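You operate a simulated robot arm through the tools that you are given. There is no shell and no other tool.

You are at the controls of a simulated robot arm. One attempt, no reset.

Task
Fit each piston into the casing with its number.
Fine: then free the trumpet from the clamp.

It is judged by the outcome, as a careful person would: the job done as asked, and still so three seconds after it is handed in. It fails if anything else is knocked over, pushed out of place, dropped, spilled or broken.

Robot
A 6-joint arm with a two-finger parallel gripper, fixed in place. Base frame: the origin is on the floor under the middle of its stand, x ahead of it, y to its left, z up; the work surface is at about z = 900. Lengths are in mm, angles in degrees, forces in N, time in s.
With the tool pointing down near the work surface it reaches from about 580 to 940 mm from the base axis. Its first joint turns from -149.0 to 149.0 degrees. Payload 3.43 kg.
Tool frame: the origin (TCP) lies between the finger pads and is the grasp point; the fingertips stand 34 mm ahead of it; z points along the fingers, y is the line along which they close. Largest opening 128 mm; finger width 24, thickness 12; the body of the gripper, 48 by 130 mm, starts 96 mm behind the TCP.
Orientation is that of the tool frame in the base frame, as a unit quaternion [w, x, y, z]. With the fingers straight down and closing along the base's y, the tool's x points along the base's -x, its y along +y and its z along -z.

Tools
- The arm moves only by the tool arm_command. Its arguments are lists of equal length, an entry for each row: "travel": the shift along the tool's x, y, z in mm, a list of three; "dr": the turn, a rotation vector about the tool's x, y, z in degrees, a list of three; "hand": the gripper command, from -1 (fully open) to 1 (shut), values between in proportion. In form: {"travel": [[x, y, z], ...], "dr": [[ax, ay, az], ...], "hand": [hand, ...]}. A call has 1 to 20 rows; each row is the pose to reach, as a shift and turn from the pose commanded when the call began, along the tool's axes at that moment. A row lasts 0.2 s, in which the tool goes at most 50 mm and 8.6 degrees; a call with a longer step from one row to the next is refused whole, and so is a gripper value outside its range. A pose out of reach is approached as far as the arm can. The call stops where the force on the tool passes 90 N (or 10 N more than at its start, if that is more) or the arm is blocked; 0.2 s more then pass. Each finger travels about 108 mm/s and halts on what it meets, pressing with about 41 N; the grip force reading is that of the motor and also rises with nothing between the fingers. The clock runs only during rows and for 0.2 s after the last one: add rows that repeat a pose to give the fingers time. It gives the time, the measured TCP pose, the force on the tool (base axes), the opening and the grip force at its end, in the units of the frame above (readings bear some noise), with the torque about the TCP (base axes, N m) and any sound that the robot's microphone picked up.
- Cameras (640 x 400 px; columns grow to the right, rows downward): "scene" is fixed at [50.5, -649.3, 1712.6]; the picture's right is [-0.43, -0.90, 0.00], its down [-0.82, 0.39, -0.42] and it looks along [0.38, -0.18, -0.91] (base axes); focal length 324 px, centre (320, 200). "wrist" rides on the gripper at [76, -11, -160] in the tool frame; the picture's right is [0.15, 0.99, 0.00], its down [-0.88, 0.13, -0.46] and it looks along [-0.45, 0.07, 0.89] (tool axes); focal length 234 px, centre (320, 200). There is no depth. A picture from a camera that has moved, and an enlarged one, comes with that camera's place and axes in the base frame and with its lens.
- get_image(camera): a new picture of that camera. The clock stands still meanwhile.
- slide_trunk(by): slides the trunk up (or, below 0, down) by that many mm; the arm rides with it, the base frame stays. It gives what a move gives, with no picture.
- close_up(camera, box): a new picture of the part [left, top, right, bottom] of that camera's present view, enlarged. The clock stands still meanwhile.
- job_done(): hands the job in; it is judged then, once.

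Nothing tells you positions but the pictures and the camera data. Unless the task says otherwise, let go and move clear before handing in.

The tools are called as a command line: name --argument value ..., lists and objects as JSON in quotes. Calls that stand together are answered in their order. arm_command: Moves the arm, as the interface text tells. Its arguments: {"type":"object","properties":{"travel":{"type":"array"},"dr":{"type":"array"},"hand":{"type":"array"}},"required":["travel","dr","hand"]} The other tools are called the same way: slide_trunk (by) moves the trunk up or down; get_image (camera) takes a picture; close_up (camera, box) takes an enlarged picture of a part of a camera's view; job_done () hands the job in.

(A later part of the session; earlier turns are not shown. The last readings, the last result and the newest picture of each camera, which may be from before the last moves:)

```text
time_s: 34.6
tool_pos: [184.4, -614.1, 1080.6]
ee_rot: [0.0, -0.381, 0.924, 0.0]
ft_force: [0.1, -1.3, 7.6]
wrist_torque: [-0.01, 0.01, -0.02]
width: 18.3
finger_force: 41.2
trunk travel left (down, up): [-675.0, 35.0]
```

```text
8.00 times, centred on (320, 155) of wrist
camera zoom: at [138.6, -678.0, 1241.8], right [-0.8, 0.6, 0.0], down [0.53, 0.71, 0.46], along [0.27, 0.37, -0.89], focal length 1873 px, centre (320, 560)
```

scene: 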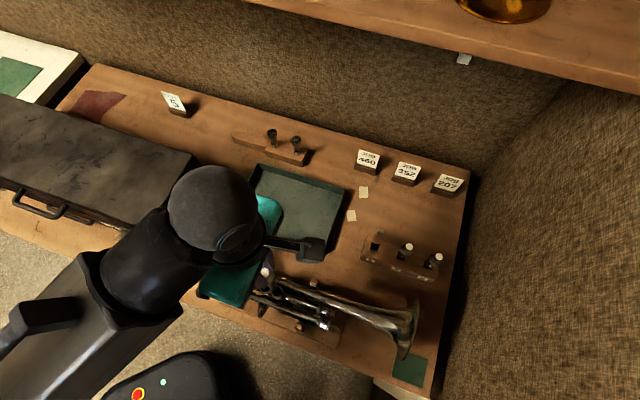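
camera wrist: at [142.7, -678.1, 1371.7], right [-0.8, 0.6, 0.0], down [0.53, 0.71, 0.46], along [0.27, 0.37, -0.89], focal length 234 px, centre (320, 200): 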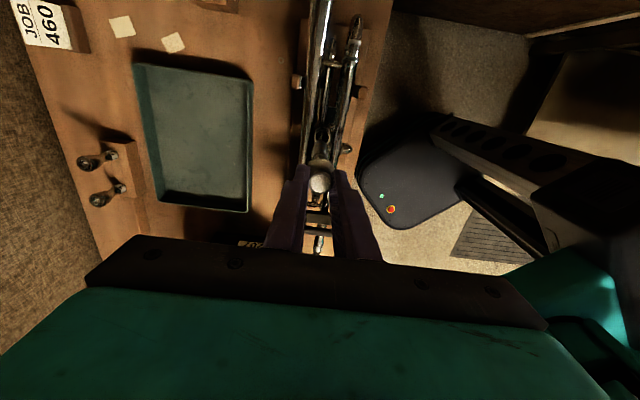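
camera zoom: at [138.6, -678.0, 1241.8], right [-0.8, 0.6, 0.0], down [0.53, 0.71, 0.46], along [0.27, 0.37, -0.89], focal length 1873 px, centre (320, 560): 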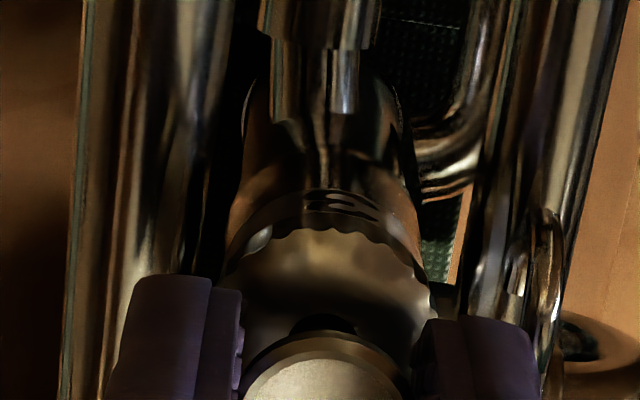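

Contact at about 7.6 N means piston 3's cap is seated on casing 3. I'll open slightly and rise straight up.

arm_command --travel '[[0, 0, -1], [0, 0, -1], [0, 0, -1], [0, 0, -15], [0, 0, -35], [0, 0, -60], [0, 0, -60]]' --dr '[[0, 0, 0], [0, 0, 0], [0, 0, 0], [0, 0, 0], [0, 0, 0], [0, 0, 0], [0, 0, 0]]' --hand '[0.6, 0.4, 0.4, 0.4, 0.4, 0.4, 0.4]'

get_image --camera "wrist"

close_up --camera "wrist" --box '[280, 100, 360, 200]'

close_up --camera "scene" --box '[240, 265, 300, 305]'

```text
time_s: 36.2
tool_pos: [184.1, -614.2, 1140.2]
ee_rot: [0.0, -0.383, 0.924, 0.001]
ft_force: [-0.8, 0.3, 0.0]
wrist_torque: [-0.03, -0.01, 0.01]
width: 38.4
finger_force: 0.1
trunk travel left (down, up): [-675.0, 35.0]
```

```text
taken
camera wrist: at [138.1, -677.2, 1301.5], right [-0.8, 0.6, 0.0], down [0.53, 0.71, 0.46], along [0.27, 0.37, -0.89], focal length 234 px, centre (320, 200)
```

wrist: 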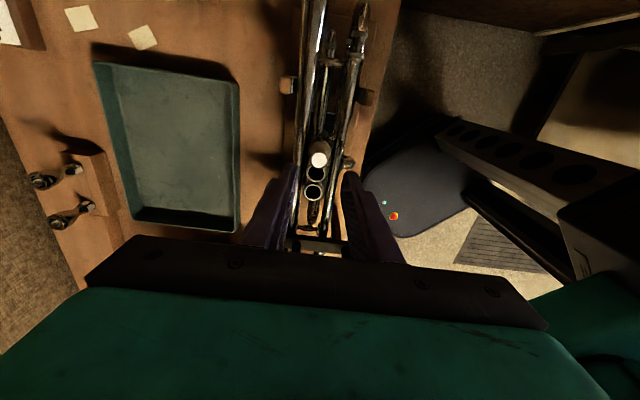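

```text
4.00 times, centred on (320, 150) of wrist
camera zoom: at [138.1, -677.2, 1301.5], right [-0.8, 0.6, 0.0], down [0.53, 0.71, 0.46], along [0.27, 0.37, -0.89], focal length 937 px, centre (320, 400)
```

zoom: 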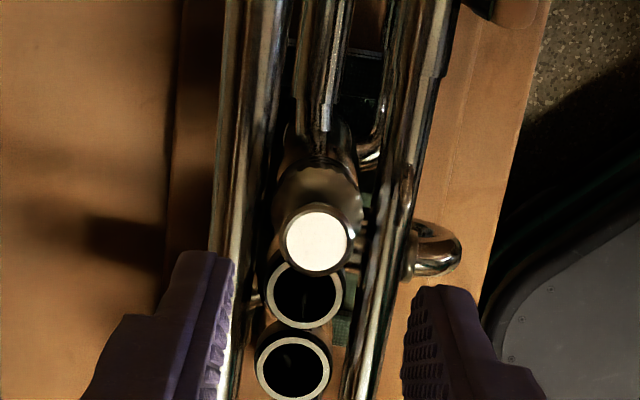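

```text
10.00 times, centred on (270, 285) of scene
camera zoom: at [50.5, -649.3, 1712.6], right [-0.43, -0.9, 0.0], down [-0.82, 0.39, -0.42], along [0.38, -0.18, -0.91], focal length 3242 px, centre (820, -650)
```

zoom: 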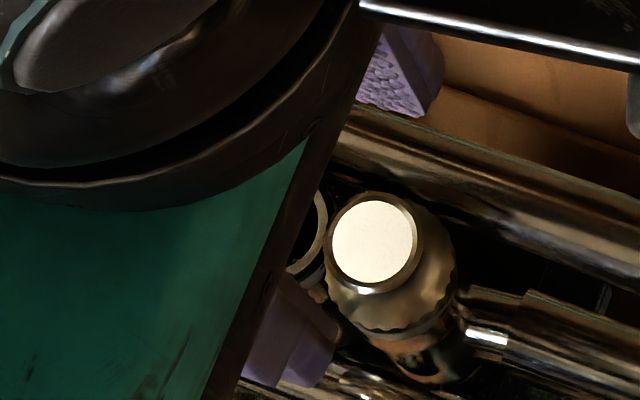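

Piston 3 is in. Piston 2 in slot 2 is near the reach limit, so I'll use a 10° lean about the closing axis and keep it for both pick and insertion. Moving to hover over it.

arm_command --travel '[[20, -16, -25], [50, -40, -35], [84, -67, -35], [118, -94, -35], [152, -121, -30], [182, -145, -20], [210, -168, 0], [225, -180, 20], [233, -186, 36], [233, -186, 36], [233, -186, 36]]' --dr '[[0, 0, 0], [0, 0, 0], [0, 1.5, 0], [0, 3, 0], [0, 5, 0], [0, 7, 0], [0, 9, 0], [0, 10, 0], [0, 10, 0], [0, 10, 0], [0, 10, 0]]' --hand '[0.4, 0.2, 0, -0.2, -0.3, -0.3, -0.3, -0.3, -0.3, -0.3, -0.3]'

get_image --camera "wrist"

close_up --camera "scene" --box '[340, 200, 450, 290]'

```text
time_s: 38.6
tool_pos: [148.3, -905.0, 1101.7]
ee_rot: [-0.081, -0.382, 0.92, -0.033]
ft_force: [0.1, -0.2, 0.1]
wrist_torque: [0.02, 0.0, -0.01]
width: 83.0
finger_force: 0.0
out of reach, approached as far as the arm can: row 9, 10, 11
trunk travel left (down, up): [-675.0, 35.0]
```

```text
taken
camera wrist: at [122.7, -947.7, 1274.2], right [-0.8, 0.6, 0.02], down [0.58, 0.76, 0.3], along [0.16, 0.25, -0.95], focal length 234 px, centre (320, 200)
```

wrist: 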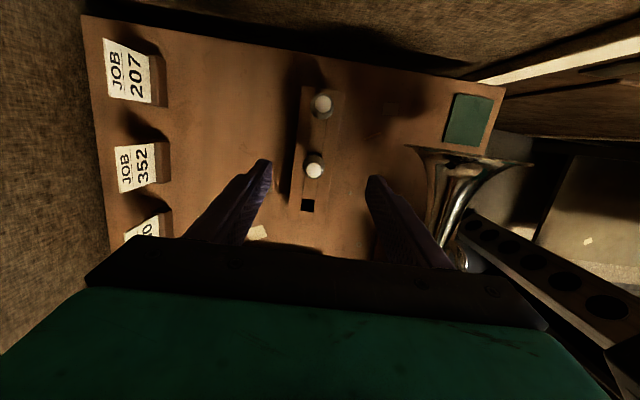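

```text
4.44 times, centred on (395, 245) of scene
camera zoom: at [50.5, -649.3, 1712.6], right [-0.43, -0.9, 0.0], down [-0.82, 0.39, -0.42], along [0.38, -0.18, -0.91], focal length 1441 px, centre (-13, 0)
```

zoom: 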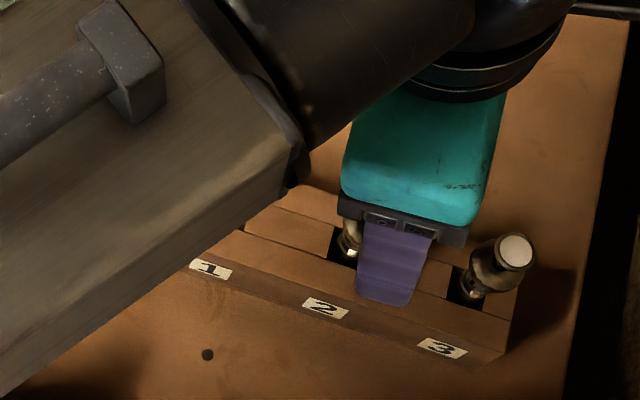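

close_up --camera "wrist" --box '[270, 80, 370, 220]'

close_up --camera "wrist" --box '[295, 145, 335, 215]'

```text
2.86 times, centred on (320, 150) of wrist
camera zoom: at [122.7, -947.7, 1274.2], right [-0.8, 0.6, 0.02], down [0.58, 0.76, 0.3], along [0.16, 0.25, -0.95], focal length 669 px, centre (320, 343)
```

zoom: 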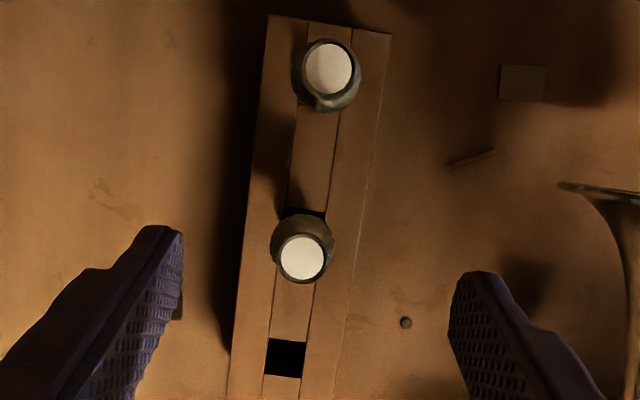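

```text
5.71 times, centred on (315, 180) of wrist
camera zoom: at [122.7, -947.7, 1274.2], right [-0.8, 0.6, 0.02], down [0.58, 0.76, 0.3], along [0.16, 0.25, -0.95], focal length 1338 px, centre (349, 314)
```

zoom: 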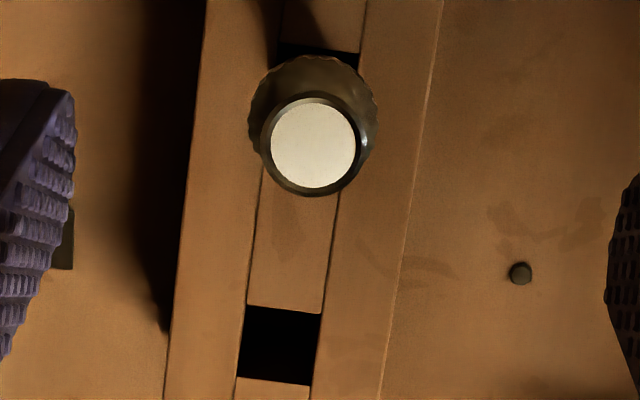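

Piston 2's button is at about (148.6, -913). I'll raise the trunk 35 mm for extra reach, then come down over it with the same lean.

slide_trunk --by 35

arm_command --travel '[[-3, -2, 20], [-6, -4, 40], [-9, -6, 60], [-10.8, -6, 72], [-10.8, -6, 72], [-10.8, -6, 72]]' --dr '[[0, 0, 0], [0, 0, 0], [0, 0, 0], [0, 0, 0], [0, 0, 0], [0, 0, 0]]' --hand '[-0.3, -0.3, -0.3, -0.3, -0.3, -0.3]'

close_up --camera "wrist" --box '[240, 110, 400, 240]'

close_up --camera "scene" --box '[340, 200, 450, 290]'

```text
time_s: 39.4
tool_pos: [147.4, -905.9, 1137.3]
ee_rot: [-0.08, -0.381, 0.92, -0.034]
ft_force: [-0.5, -0.2, -0.7]
wrist_torque: [-0.03, -0.03, 0.01]
width: 83.3
finger_force: 0.1
trunk travel left (down, up): [-710.0, 0.0]
```

```text
time_s: 40.8
tool_pos: [150.4, -911.5, 1064.3]
ee_rot: [-0.08, -0.381, 0.92, -0.033]
ft_force: [0.1, 0.4, 0.6]
wrist_torque: [-0.02, 0.03, 0.03]
width: 82.9
finger_force: 0.0
trunk travel left (down, up): [-710.0, 0.0]
```

```text
3.08 times, centred on (320, 175) of wrist
camera zoom: at [125.2, -953.4, 1236.2], right [-0.8, 0.6, 0.02], down [0.58, 0.76, 0.3], along [0.16, 0.25, -0.95], focal length 720 px, centre (320, 277)
```

zoom: 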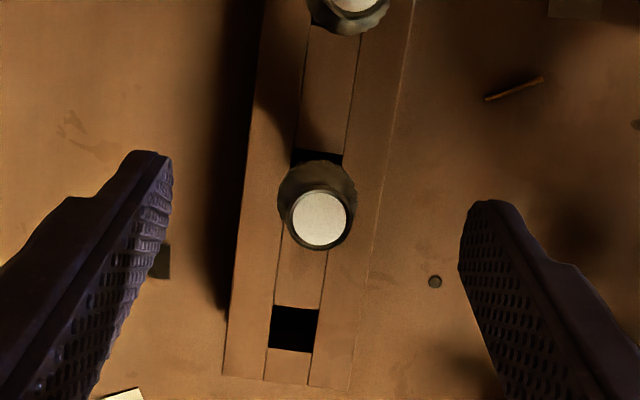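

```text
4.44 times, centred on (395, 245) of scene
camera zoom: at [50.5, -649.3, 1712.6], right [-0.43, -0.9, 0.0], down [-0.82, 0.39, -0.42], along [0.38, -0.18, -0.91], focal length 1441 px, centre (-13, 0)
```

zoom: 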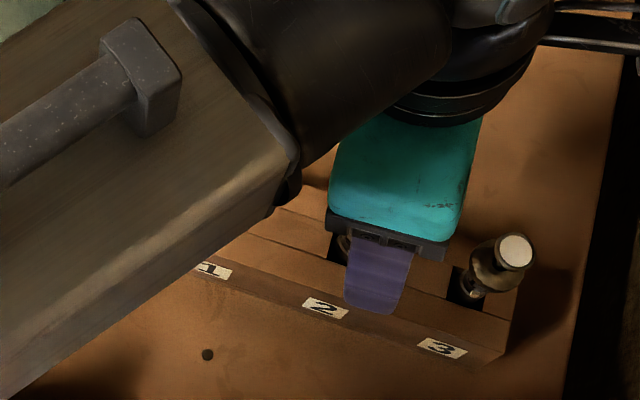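

arm_command --travel '[[-1.6, 0.2, 7], [-3.3, 0.4, 14], [-4.9, 0.4, 20.5], [-4.9, 0.4, 20.5], [-4.9, 0.4, 20.5]]' --dr '[[0, 0, 0], [0, 0, 0], [0, 0, 0], [0, 0, 0], [0, 0, 0]]' --hand '[-0.2, 0, 0.2, 0.3, 0.3]'

close_up --camera "wrist" --box '[260, 130, 380, 230]'

```text
time_s: 42.0
tool_pos: [150.9, -910.2, 1043.0]
ee_rot: [-0.081, -0.381, 0.92, -0.034]
ft_force: [0.3, -0.2, -1.0]
wrist_torque: [0.0, -0.04, -0.01]
width: 44.6
finger_force: 0.0
trunk travel left (down, up): [-710.0, 0.0]
```

```text
4.00 times, centred on (320, 180) of wrist
camera zoom: at [125.8, -952.2, 1215.3], right [-0.8, 0.6, 0.02], down [0.58, 0.76, 0.3], along [0.16, 0.25, -0.95], focal length 937 px, centre (320, 280)
```

zoom: 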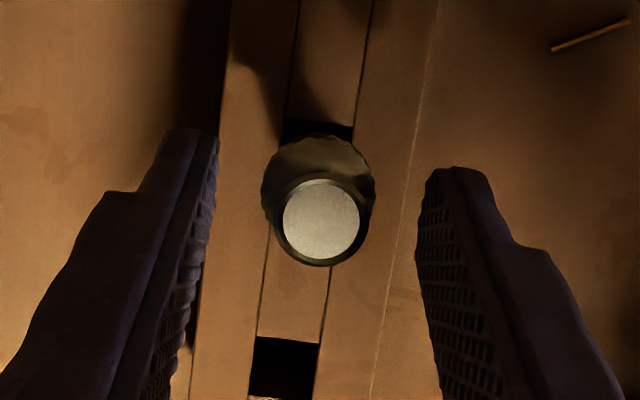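

arm_command --travel '[[0, 0, 0], [0, 0, 0], [0, 0, 0], [0, 0, 0]]' --dr '[[0, 0, 0], [0, 0, 0], [0, 0, 0], [0, 0, 0]]' --hand '[0.6, 0.9, 1, 1]'

close_up --camera "wrist" --box '[260, 130, 380, 230]'

```text
time_s: 43.0
tool_pos: [150.5, -910.1, 1044.0]
ee_rot: [-0.08, -0.38, 0.921, -0.034]
ft_force: [0.8, 0.1, 0.0]
wrist_torque: [-0.04, -0.04, 0.0]
width: 17.9
finger_force: 41.0
trunk travel left (down, up): [-710.0, 0.0]
```

```text
4.00 times, centred on (320, 180) of wrist
camera zoom: at [125.8, -952.3, 1215.4], right [-0.8, 0.6, 0.02], down [0.58, 0.76, 0.3], along [0.16, 0.25, -0.95], focal length 937 px, centre (320, 280)
```

zoom: 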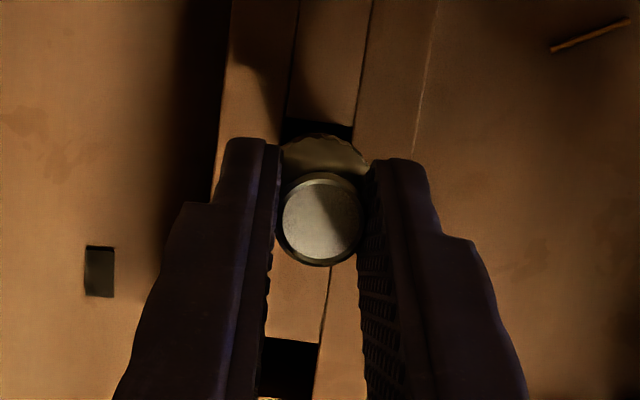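

Gripped. Lifting straight up in world coordinates while keeping the lean.

arm_command --travel '[[1.7, 0, -9.8], [4.4, 0, -24.6], [7, 0, -39.4], [9.6, 0, -54.2], [11.7, 0, -66], [11.7, 0, -66]]' --dr '[[0, 0, 0], [0, 0, 0], [0, 0, 0], [0, 0, 0], [0, 0, 0], [0, 0, 0]]' --hand '[1, 1, 1, 1, 1, 1]'

close_up --camera "scene" --box '[340, 200, 450, 290]'

close_up --camera "wrist" --box '[260, 100, 380, 230]'

```text
time_s: 44.4
tool_pos: [151.3, -908.9, 1110.4]
ee_rot: [-0.081, -0.382, 0.92, -0.035]
ft_force: [-0.4, 0.0, -1.0]
wrist_torque: [0.03, 0.02, -0.01]
width: 18.1
finger_force: 41.4
trunk travel left (down, up): [-710.0, 0.0]
```

```text
4.44 times, centred on (395, 245) of scene
camera zoom: at [50.5, -649.3, 1712.6], right [-0.43, -0.9, 0.0], down [-0.82, 0.39, -0.42], along [0.38, -0.18, -0.91], focal length 1441 px, centre (-13, 0)
```

zoom: 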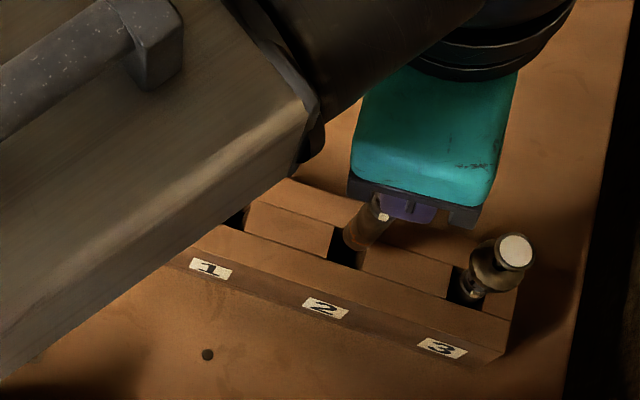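

```text
3.08 times, centred on (320, 165) of wrist
camera zoom: at [126.1, -951.6, 1282.1], right [-0.8, 0.6, 0.02], down [0.58, 0.76, 0.29], along [0.16, 0.25, -0.96], focal length 720 px, centre (320, 308)
```

zoom: 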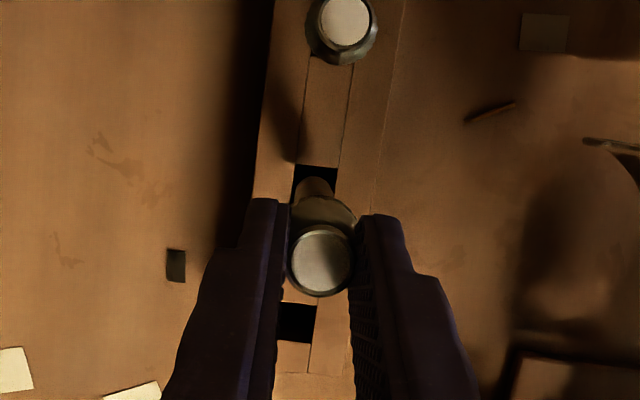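

arm_command --travel '[[1.0, 0, -5.9], [2.1, 0, -11.8], [2.1, 0, -11.8]]' --dr '[[0, 0, 0], [0, 0, 0], [0, 0, 0]]' --hand '[1, 1, 1]'

close_up --camera "scene" --box '[360, 220, 430, 280]'

```text
time_s: 45.2
tool_pos: [151.3, -907.4, 1121.9]
ee_rot: [-0.08, -0.382, 0.92, -0.035]
ft_force: [-0.9, -1.0, 0.1]
wrist_torque: [0.02, -0.02, 0.01]
width: 18.1
finger_force: 41.0
trunk travel left (down, up): [-710.0, 0.0]
```

```text
6.67 times, centred on (395, 250) of scene
camera zoom: at [50.5, -649.3, 1712.6], right [-0.43, -0.9, 0.0], down [-0.82, 0.39, -0.42], along [0.38, -0.18, -0.91], focal length 2162 px, centre (-180, -133)
```

zoom: 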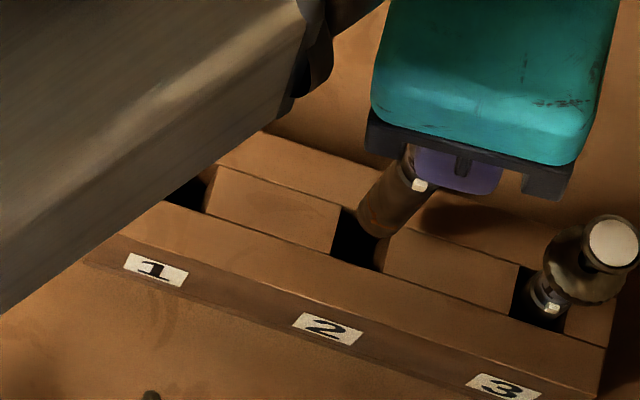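

Piston 2 is free of the rack. I'll carry it inward and high, so its foot clears the seated piston 3, to above casing 2.

arm_command --travel '[[-9.9, 11.3, -25.1], [-28.4, 29.7, -58.8], [-56.1, 53.7, -89.1], [-86.8, 78.4, -114.8], [-122.1, 103.1, -123], [-157.5, 127.8, -129.3], [-196.6, 154.6, -136.1], [-236.2, 182.3, -143.1], [-236.2, 182.3, -143.1], [-236.2, 182.3, -143.1]]' --dr '[[0, 0, 0], [0, 0, 0], [0, 0, 0], [0, 0, 0], [0, 0, 0], [0, 0, 0], [0, 0, 0], [0, 0, 0], [0, 0, 0], [0, 0, 0]]' --hand '[1, 1, 1, 1, 1, 1, 1, 1, 1, 1]'

close_up --camera "wrist" --box '[290, 110, 350, 210]'

close_up --camera "scene" --box '[235, 250, 315, 310]'

```text
time_s: 47.4
tool_pos: [204.9, -597.3, 1222.4]
ee_rot: [-0.081, -0.38, 0.921, -0.034]
ft_force: [-0.9, 0.6, -0.9]
wrist_torque: [-0.02, 0.0, -0.02]
width: 18.1
finger_force: 40.6
trunk travel left (down, up): [-710.0, 0.0]
```

```text
4.00 times, centred on (320, 160) of wrist
camera zoom: at [179.3, -639.4, 1394.4], right [-0.8, 0.6, 0.02], down [0.58, 0.76, 0.3], along [0.16, 0.25, -0.95], focal length 937 px, centre (320, 360)
```

zoom: 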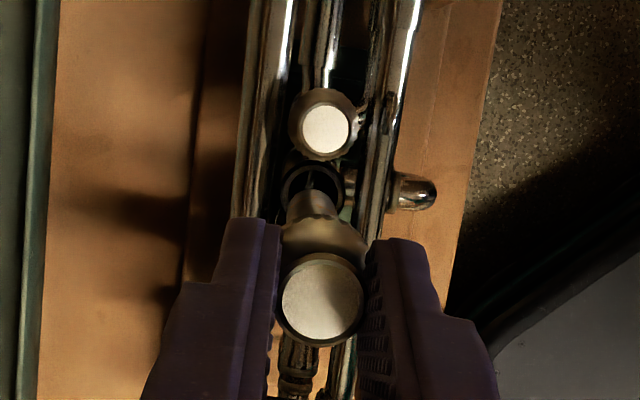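

```text
6.67 times, centred on (275, 280) of scene
camera zoom: at [50.5, -649.3, 1712.6], right [-0.43, -0.9, 0.0], down [-0.82, 0.39, -0.42], along [0.38, -0.18, -0.91], focal length 2162 px, centre (620, -333)
```

zoom: 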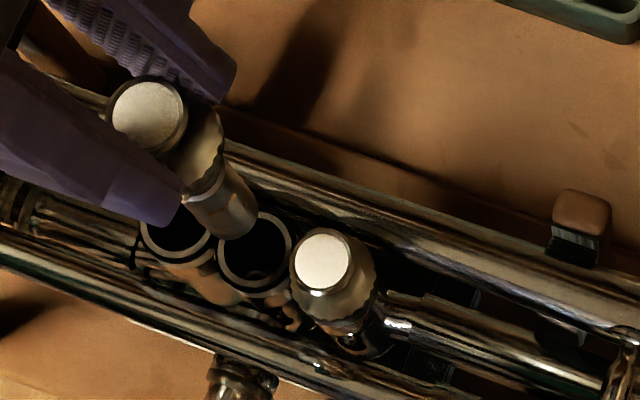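

Good view of piston 2 above casing 2. Small correction, then lowering partway.

arm_command --travel '[[-1.5, 1, 8], [-3.2, 1.9, 17], [-4.8, 1.9, 26], [-6.4, 1.9, 34.4], [-6.4, 1.9, 34.4], [-6.4, 1.9, 34.4]]' --dr '[[0, 0, 0], [0, 0, 0], [0, 0, 0], [0, 0, 0], [0, 0, 0], [0, 0, 0]]' --hand '[1, 1, 1, 1, 1, 1]'

close_up --camera "wrist" --box '[305, 145, 335, 170]'

close_up --camera "scene" --box '[250, 270, 278, 292]'

```text
time_s: 48.8
tool_pos: [204.1, -596.2, 1187.6]
ee_rot: [-0.081, -0.381, 0.92, -0.033]
ft_force: [0.2, -0.3, -0.6]
wrist_torque: [-0.04, -0.01, -0.01]
width: 18.0
finger_force: 40.9
trunk travel left (down, up): [-710.0, 0.0]
```

```text
16.00 times, centred on (320, 158) of wrist
camera zoom: at [178.3, -638.5, 1359.5], right [-0.8, 0.6, 0.02], down [0.58, 0.76, 0.3], along [0.16, 0.25, -0.95], focal length 3747 px, centre (320, 880)
```

zoom: 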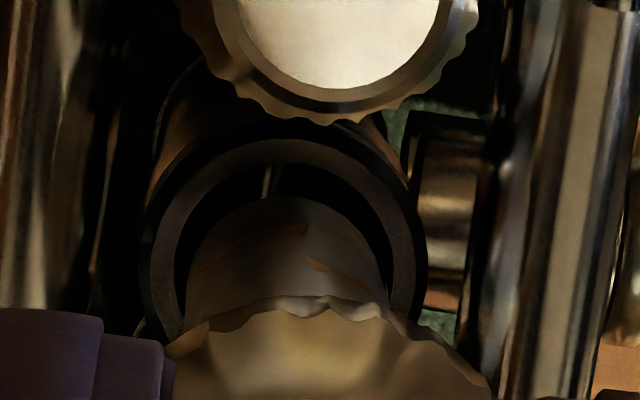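

```text
16.00 times, centred on (264, 281) of scene
camera zoom: at [50.5, -649.3, 1712.6], right [-0.43, -0.9, 0.0], down [-0.82, 0.39, -0.42], along [0.38, -0.18, -0.91], focal length 5188 px, centre (1216, -1096)
```

zoom: 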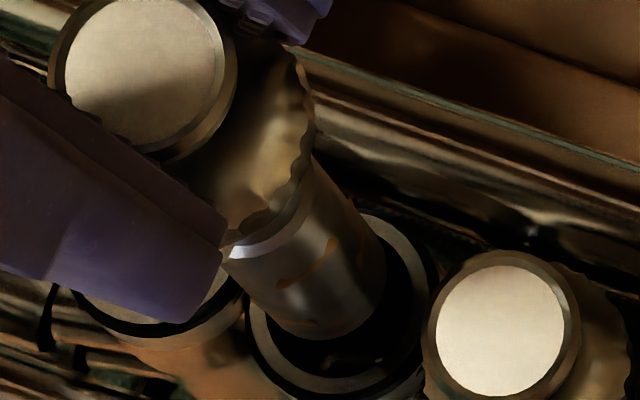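

arm_command --travel '[[-1, 0.2, 3.4], [-1.8, 0.3, 6.8], [-1.8, 0.3, 6.8], [-1.8, 0.3, 6.8]]' --dr '[[0, 0, 0], [0, 0, 0], [0, 0, 0], [0, 0, 0]]' --hand '[1, 1, 1, 1]'

close_up --camera "wrist" --box '[305, 145, 335, 170]'

close_up --camera "scene" --box '[250, 270, 278, 292]'

```text
time_s: 49.8
tool_pos: [204.4, -595.4, 1181.8]
ee_rot: [-0.08, -0.381, 0.92, -0.033]
ft_force: [-0.2, -0.3, -0.7]
wrist_torque: [-0.04, -0.03, 0.01]
width: 18.1
finger_force: 41.0
trunk travel left (down, up): [-710.0, 0.0]
```

```text
16.00 times, centred on (320, 158) of wrist
camera zoom: at [178.1, -638.1, 1352.5], right [-0.8, 0.6, 0.02], down [0.58, 0.76, 0.3], along [0.16, 0.25, -0.95], focal length 3747 px, centre (320, 880)
```

zoom: 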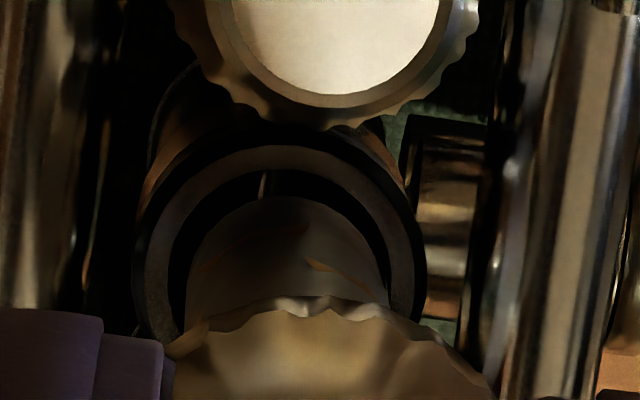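

```text
16.00 times, centred on (264, 281) of scene
camera zoom: at [50.5, -649.3, 1712.6], right [-0.43, -0.9, 0.0], down [-0.82, 0.39, -0.42], along [0.38, -0.18, -0.91], focal length 5188 px, centre (1216, -1096)
```

zoom: 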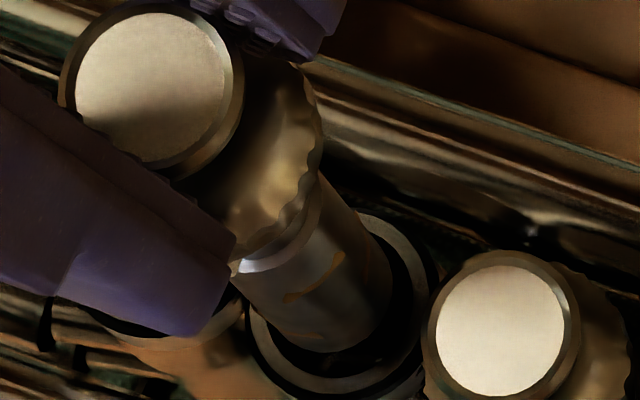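

arm_command --travel '[[-0.8, 0.1, 2.5], [-1.5, 0.2, 4.9], [-1.5, 0.2, 4.9], [-1.5, 0.2, 4.9]]' --dr '[[0, 0, 0], [0, 0, 0], [0, 0, 0], [0, 0, 0]]' --hand '[1, 1, 1, 1]'

close_up --camera "wrist" --box '[305, 145, 335, 170]'

close_up --camera "scene" --box '[250, 270, 278, 292]'

```text
time_s: 50.8
tool_pos: [204.0, -595.6, 1175.0]
ee_rot: [-0.081, -0.381, 0.921, -0.034]
ft_force: [0.4, -1.2, -0.9]
wrist_torque: [0.01, -0.02, 0.02]
width: 18.0
finger_force: 41.6
trunk travel left (down, up): [-710.0, 0.0]
```

```text
16.00 times, centred on (320, 158) of wrist
camera zoom: at [178.8, -637.8, 1347.3], right [-0.8, 0.6, 0.02], down [0.58, 0.76, 0.3], along [0.16, 0.25, -0.95], focal length 3747 px, centre (320, 880)
```

zoom: 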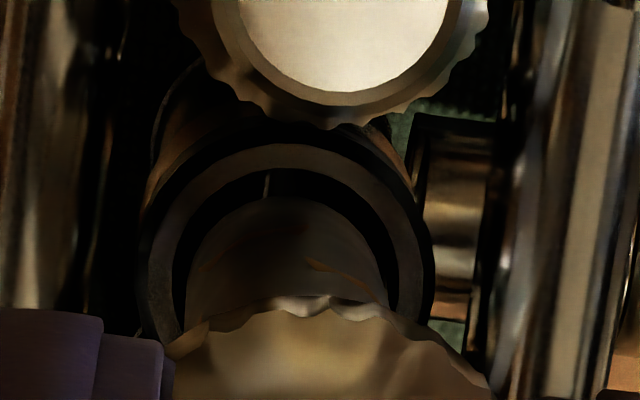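

```text
16.00 times, centred on (264, 281) of scene
camera zoom: at [50.5, -649.3, 1712.6], right [-0.43, -0.9, 0.0], down [-0.82, 0.39, -0.42], along [0.38, -0.18, -0.91], focal length 5188 px, centre (1216, -1096)
```

zoom: 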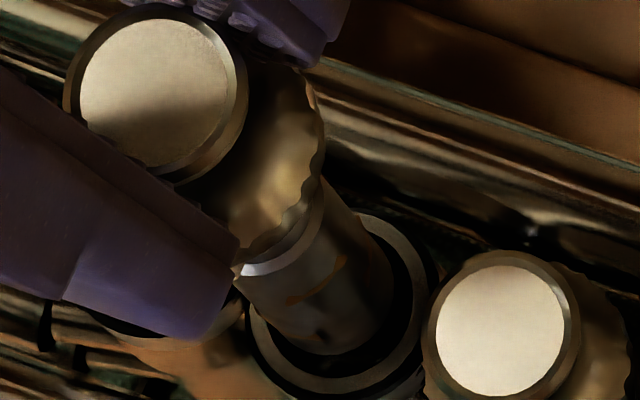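

close_up --camera "scene" --box '[259, 276, 275, 292]'

close_up --camera "wrist" --box '[309, 150, 327, 168]'

```text
16.00 times, centred on (267, 284) of scene
camera zoom: at [50.5, -649.3, 1712.6], right [-0.43, -0.9, 0.0], down [-0.82, 0.39, -0.42], along [0.38, -0.18, -0.91], focal length 5188 px, centre (1168, -1144)
```

zoom: 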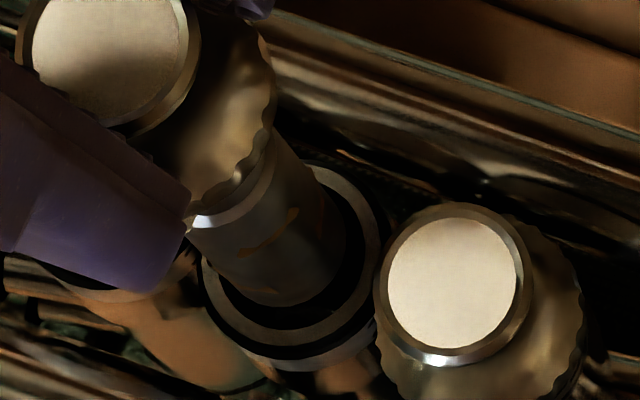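

```text
16.00 times, centred on (318, 159) of wrist
camera zoom: at [178.8, -637.8, 1347.3], right [-0.8, 0.6, 0.02], down [0.58, 0.76, 0.3], along [0.16, 0.25, -0.95], focal length 3747 px, centre (352, 856)
```

zoom: 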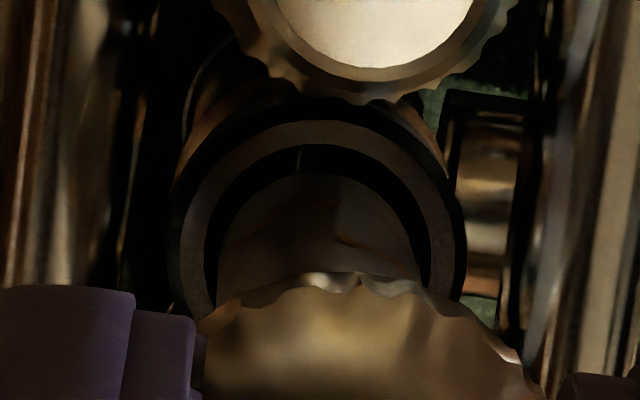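

arm_command --travel '[[0, 0.3, 1], [-0.2, 0.3, 2], [-0.4, 0.3, 4], [-0.7, 0.3, 6], [-1.1, 0.3, 8], [-1.1, 0.3, 8]]' --dr '[[0, 0, 0], [0, 0, 0], [0, 0, 0], [0, 0, 0], [0, 0, 0], [0, 0, 0]]' --hand '[1, 1, 1, 1, 1, 1]'

close_up --camera "scene" --box '[259, 276, 275, 292]'

close_up --camera "wrist" --box '[309, 150, 327, 168]'

```text
time_s: 52.2
tool_pos: [203.6, -595.4, 1167.6]
ee_rot: [-0.08, -0.381, 0.92, -0.034]
ft_force: [-0.6, -0.1, -0.9]
wrist_torque: [0.02, 0.0, 0.02]
width: 18.3
finger_force: 41.0
trunk travel left (down, up): [-710.0, 0.0]
```

```text
16.00 times, centred on (267, 284) of scene
camera zoom: at [50.5, -649.3, 1712.6], right [-0.43, -0.9, 0.0], down [-0.82, 0.39, -0.42], along [0.38, -0.18, -0.91], focal length 5188 px, centre (1168, -1144)
```

zoom: 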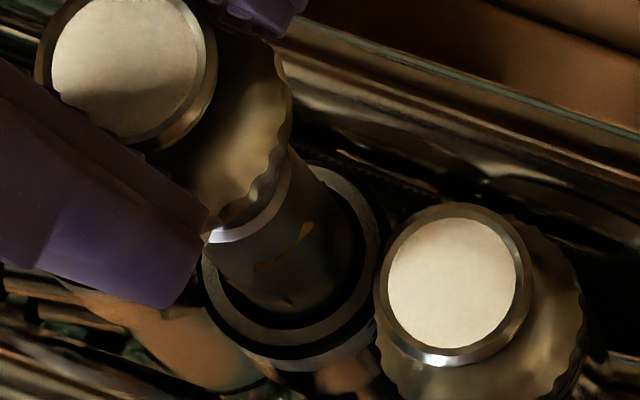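

```text
16.00 times, centred on (318, 159) of wrist
camera zoom: at [178.4, -638.0, 1338.7], right [-0.8, 0.6, 0.02], down [0.58, 0.76, 0.3], along [0.16, 0.25, -0.95], focal length 3747 px, centre (352, 856)
```

zoom: 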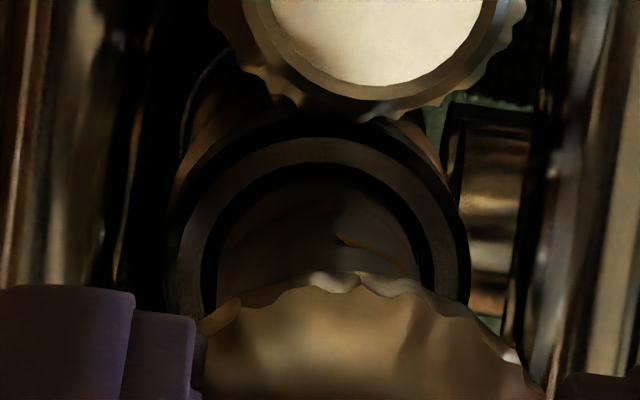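

arm_command --travel '[[-0.2, 0, 1], [-0.35, 0, 2], [-0.5, 0, 3], [-0.7, 0, 4], [-0.7, 0, 4]]' --dr '[[0, 0, 0], [0, 0, 0], [0, 0, 0], [0, 0, 0], [0, 0, 0]]' --hand '[1, 1, 1, 1, 1]'

close_up --camera "scene" --box '[259, 276, 275, 292]'

close_up --camera "wrist" --box '[309, 150, 327, 168]'

```text
time_s: 53.4
tool_pos: [203.0, -596.8, 1163.5]
ee_rot: [-0.08, -0.382, 0.92, -0.033]
ft_force: [-0.6, -0.2, -1.0]
wrist_torque: [-0.01, 0.0, -0.01]
width: 18.3
finger_force: 41.3
trunk travel left (down, up): [-710.0, 0.0]
```

```text
16.00 times, centred on (267, 284) of scene
camera zoom: at [50.5, -649.3, 1712.6], right [-0.43, -0.9, 0.0], down [-0.82, 0.39, -0.42], along [0.38, -0.18, -0.91], focal length 5188 px, centre (1168, -1144)
```

zoom: 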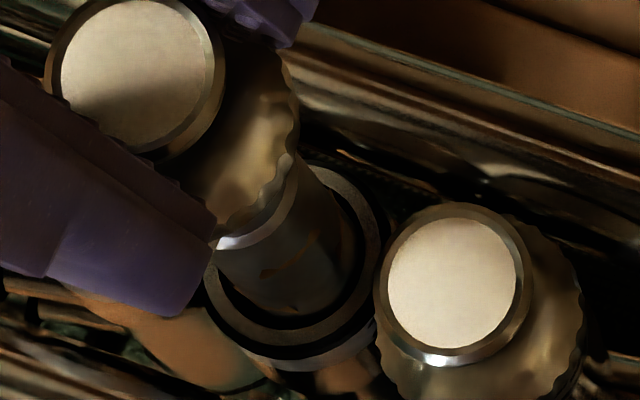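

```text
16.00 times, centred on (318, 159) of wrist
camera zoom: at [178.0, -638.3, 1335.2], right [-0.8, 0.6, 0.02], down [0.58, 0.76, 0.3], along [0.16, 0.25, -0.95], focal length 3747 px, centre (352, 856)
```

zoom: 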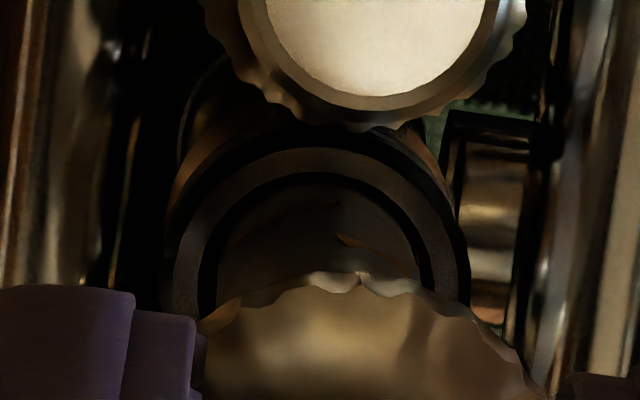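

No contact, and the foot is inside the rim. Continuing down in stages.

arm_command --travel '[[-0.7, 0, 3.9], [-1.4, 0, 7.9], [-2.1, 0, 11.8], [-2.8, 0, 15.8], [-3.5, 0, 19.7], [-3.5, 0, 19.7]]' --dr '[[0, 0, 0], [0, 0, 0], [0, 0, 0], [0, 0, 0], [0, 0, 0], [0, 0, 0]]' --hand '[1, 1, 1, 1, 1, 1]'

close_up --camera "scene" --box '[250, 270, 280, 295]'

close_up --camera "wrist" --box '[300, 140, 340, 180]'

```text
time_s: 54.8
tool_pos: [203.2, -596.4, 1143.7]
ee_rot: [-0.081, -0.381, 0.92, -0.034]
ft_force: [0.2, 0.1, -0.5]
wrist_torque: [0.04, -0.03, -0.02]
width: 18.1
finger_force: 41.3
trunk travel left (down, up): [-710.0, 0.0]
```

```text
16.00 times, centred on (265, 282) of scene
camera zoom: at [50.5, -649.3, 1712.6], right [-0.43, -0.9, 0.0], down [-0.82, 0.39, -0.42], along [0.38, -0.18, -0.91], focal length 5188 px, centre (1200, -1120)
```

zoom: 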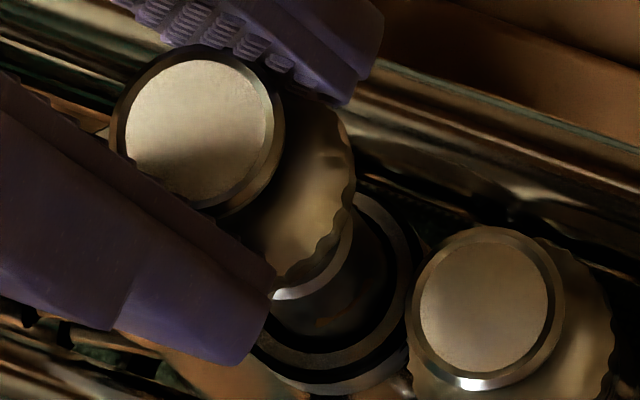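

```text
10.00 times, centred on (320, 160) of wrist
camera zoom: at [178.5, -638.1, 1315.0], right [-0.8, 0.6, 0.02], down [0.58, 0.76, 0.3], along [0.16, 0.25, -0.95], focal length 2342 px, centre (320, 600)
```

zoom: 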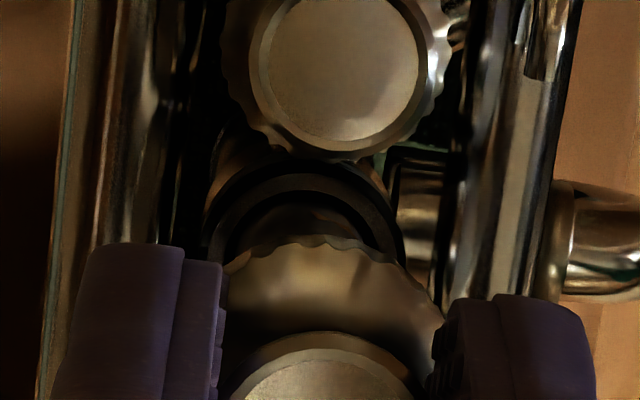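

arm_command --travel '[[-0.9, 0, 5], [-1.8, 0, 10], [-2.6, 0, 15], [-3.5, 0, 20], [-4.4, 0, 25], [-5.2, 0, 30], [-5.2, 0, 30]]' --dr '[[0, 0, 0], [0, 0, 0], [0, 0, 0], [0, 0, 0], [0, 0, 0], [0, 0, 0], [0, 0, 0]]' --hand '[1, 1, 1, 1, 1, 1, 1]'

close_up --camera "scene" --box '[250, 270, 280, 295]'

close_up --camera "wrist" --box '[300, 140, 340, 180]'

```text
time_s: 56.4
tool_pos: [204.3, -597.2, 1112.6]
ee_rot: [-0.081, -0.381, 0.92, -0.034]
ft_force: [-0.2, -0.1, -0.8]
wrist_torque: [-0.01, 0.03, -0.04]
width: 18.4
finger_force: 41.0
trunk travel left (down, up): [-710.0, 0.0]
```

```text
16.00 times, centred on (265, 282) of scene
camera zoom: at [50.5, -649.3, 1712.6], right [-0.43, -0.9, 0.0], down [-0.82, 0.39, -0.42], along [0.38, -0.18, -0.91], focal length 5188 px, centre (1200, -1120)
```

zoom: 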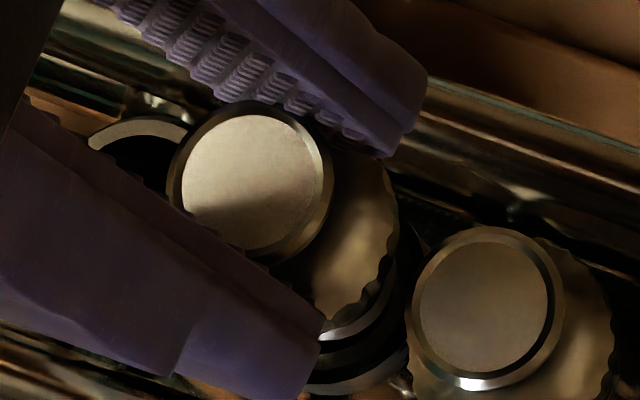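

```text
10.00 times, centred on (320, 160) of wrist
camera zoom: at [178.0, -638.8, 1284.8], right [-0.8, 0.6, 0.02], down [0.58, 0.76, 0.3], along [0.16, 0.25, -0.95], focal length 2342 px, centre (320, 600)
```

zoom: 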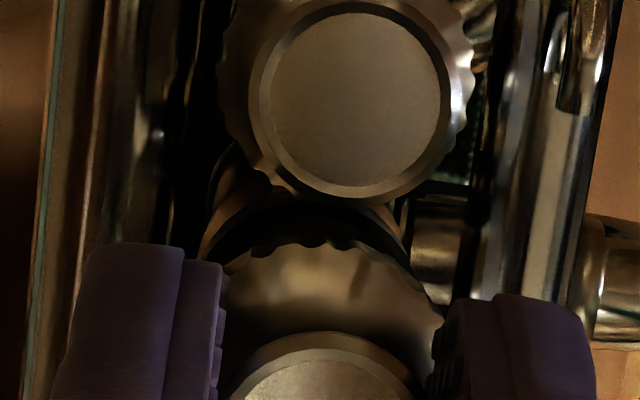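

arm_command --travel '[[-0.7, 0, 4], [-1.4, 0, 8], [-2.1, 0, 12], [-2.8, 0, 16], [-3.5, 0, 20], [-3.5, 0, 20]]' --dr '[[0, 0, 0], [0, 0, 0], [0, 0, 0], [0, 0, 0], [0, 0, 0], [0, 0, 0]]' --hand '[1, 1, 1, 1, 1, 1]'

close_up --camera "scene" --box '[250, 270, 280, 295]'

close_up --camera "wrist" --box '[300, 140, 340, 180]'

```text
time_s: 57.8
tool_pos: [203.6, -597.0, 1093.1]
ee_rot: [-0.08, -0.381, 0.92, -0.034]
ft_force: [0.0, 0.1, -0.5]
wrist_torque: [0.0, 0.02, 0.01]
width: 18.3
finger_force: 40.8
trunk travel left (down, up): [-710.0, 0.0]
```

```text
16.00 times, centred on (265, 282) of scene
camera zoom: at [50.5, -649.3, 1712.6], right [-0.43, -0.9, 0.0], down [-0.82, 0.39, -0.42], along [0.38, -0.18, -0.91], focal length 5188 px, centre (1200, -1120)
```

zoom: 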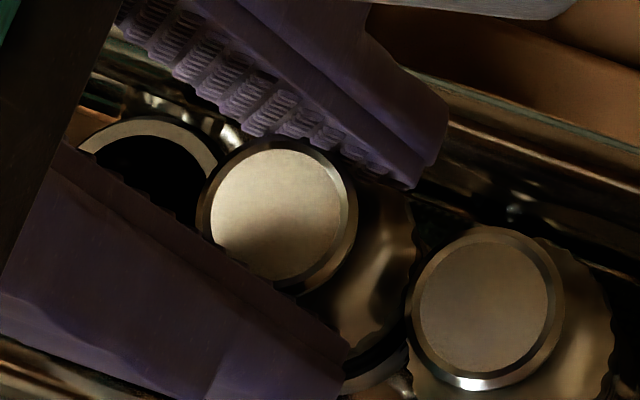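

```text
10.00 times, centred on (320, 160) of wrist
camera zoom: at [177.9, -638.7, 1264.8], right [-0.8, 0.6, 0.02], down [0.58, 0.76, 0.3], along [0.16, 0.25, -0.95], focal length 2342 px, centre (320, 600)
```

zoom: 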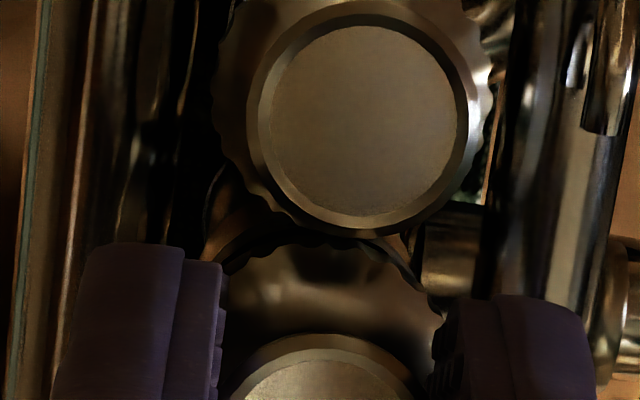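

arm_command --travel '[[-0.35, 0, 2], [-0.7, 0, 4], [-1.05, 0, 6], [-1.4, 0, 8], [-1.75, 0, 10], [-1.75, 0, 10]]' --dr '[[0, 0, 0], [0, 0, 0], [0, 0, 0], [0, 0, 0], [0, 0, 0], [0, 0, 0]]' --hand '[1, 1, 1, 1, 1, 1]'

close_up --camera "scene" --box '[250, 270, 280, 295]'

close_up --camera "wrist" --box '[300, 140, 340, 180]'

```text
time_s: 59.2
tool_pos: [204.2, -596.6, 1080.5]
ee_rot: [-0.08, -0.381, 0.92, -0.034]
ft_force: [-0.2, 0.8, -0.7]
wrist_torque: [0.0, -0.01, 0.01]
width: 18.1
finger_force: 41.2
trunk travel left (down, up): [-710.0, 0.0]
```

```text
16.00 times, centred on (265, 282) of scene
camera zoom: at [50.5, -649.3, 1712.6], right [-0.43, -0.9, 0.0], down [-0.82, 0.39, -0.42], along [0.38, -0.18, -0.91], focal length 5188 px, centre (1200, -1120)
```

zoom: 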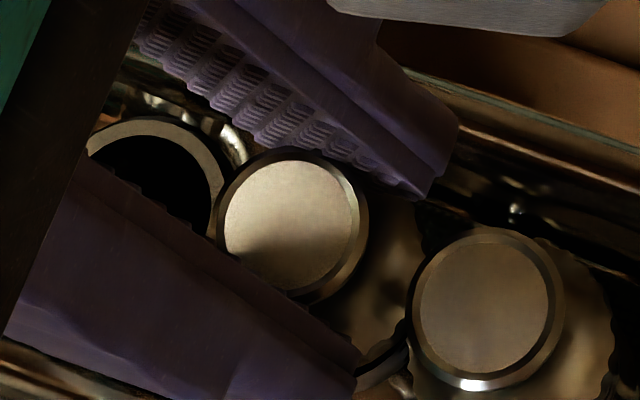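

```text
10.00 times, centred on (320, 160) of wrist
camera zoom: at [178.9, -638.9, 1253.1], right [-0.8, 0.6, 0.03], down [0.58, 0.76, 0.3], along [0.16, 0.25, -0.95], focal length 2342 px, centre (320, 600)
```

zoom: 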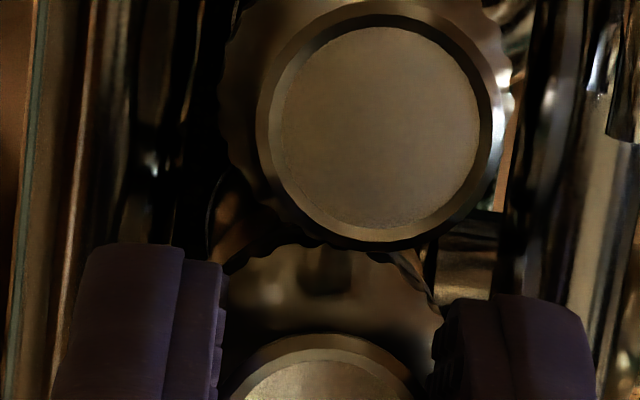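

arm_command --travel '[[-0.17, 0, 1], [-0.35, 0, 2], [-0.35, 0, 2]]' --dr '[[0, 0, 0], [0, 0, 0], [0, 0, 0]]' --hand '[1, 1, 1]'

arm_command --travel '[[-0.09, 0, 0.5], [-0.17, 0, 1], [-0.17, 0, 1]]' --dr '[[0, 0, 0], [0, 0, 0], [0, 0, 0]]' --hand '[1, 1, 1]'

```text
time_s: 60.0
tool_pos: [204.8, -594.6, 1079.7]
ee_rot: [-0.081, -0.381, 0.921, -0.033]
ft_force: [0.3, 0.5, -0.7]
wrist_torque: [0.02, -0.03, -0.03]
width: 18.3
finger_force: 41.4
trunk travel left (down, up): [-710.0, 0.0]
```

```text
time_s: 60.8
tool_pos: [204.3, -595.2, 1077.9]
ee_rot: [-0.079, -0.381, 0.921, -0.034]
ft_force: [0.5, 1.0, 5.5]
wrist_torque: [0.08, -0.08, 0.0]
width: 18.3
finger_force: 41.6
trunk travel left (down, up): [-710.0, 0.0]
```

Contact at the expected height, so piston 2 is seated. Releasing and rising.

arm_command --travel '[[0.1, 0, -0.8], [0.1, 0, -0.8], [0.1, 0, -0.8], [2.6, 0, -15], [6.1, 0, -35], [10.4, 0, -60], [10.4, 0, -60]]' --dr '[[0, 0, 0], [0, 0, 0], [0, 0, 0], [0, 0, 0], [0, 0, 0], [0, 0, 0], [0, 0, 0]]' --hand '[0.6, 0.4, 0.4, 0.4, 0.4, 0.4, 0.4]'

close_up --camera "scene" --box '[240, 265, 300, 305]'

close_up --camera "wrist" --box '[270, 110, 370, 200]'

```text
time_s: 62.4
tool_pos: [203.1, -596.3, 1140.2]
ee_rot: [-0.081, -0.381, 0.92, -0.033]
ft_force: [0.6, 0.5, 0.2]
wrist_torque: [-0.03, 0.01, 0.0]
width: 38.4
finger_force: 0.0
trunk travel left (down, up): [-710.0, 0.0]
```

```text
10.00 times, centred on (270, 285) of scene
camera zoom: at [50.5, -649.3, 1712.6], right [-0.43, -0.9, 0.0], down [-0.82, 0.39, -0.42], along [0.38, -0.18, -0.91], focal length 3242 px, centre (820, -650)
```

zoom: 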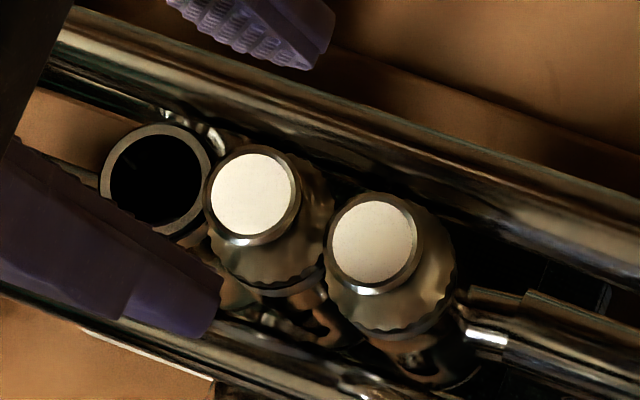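

```text
4.44 times, centred on (320, 155) of wrist
camera zoom: at [178.0, -638.2, 1312.0], right [-0.8, 0.6, 0.03], down [0.58, 0.76, 0.3], along [0.16, 0.25, -0.95], focal length 1041 px, centre (320, 400)
```

zoom: 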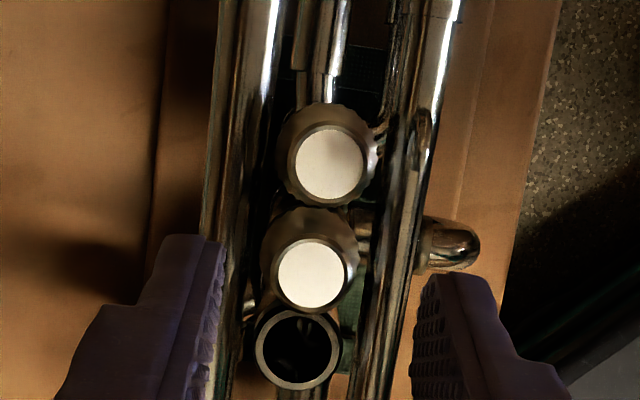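

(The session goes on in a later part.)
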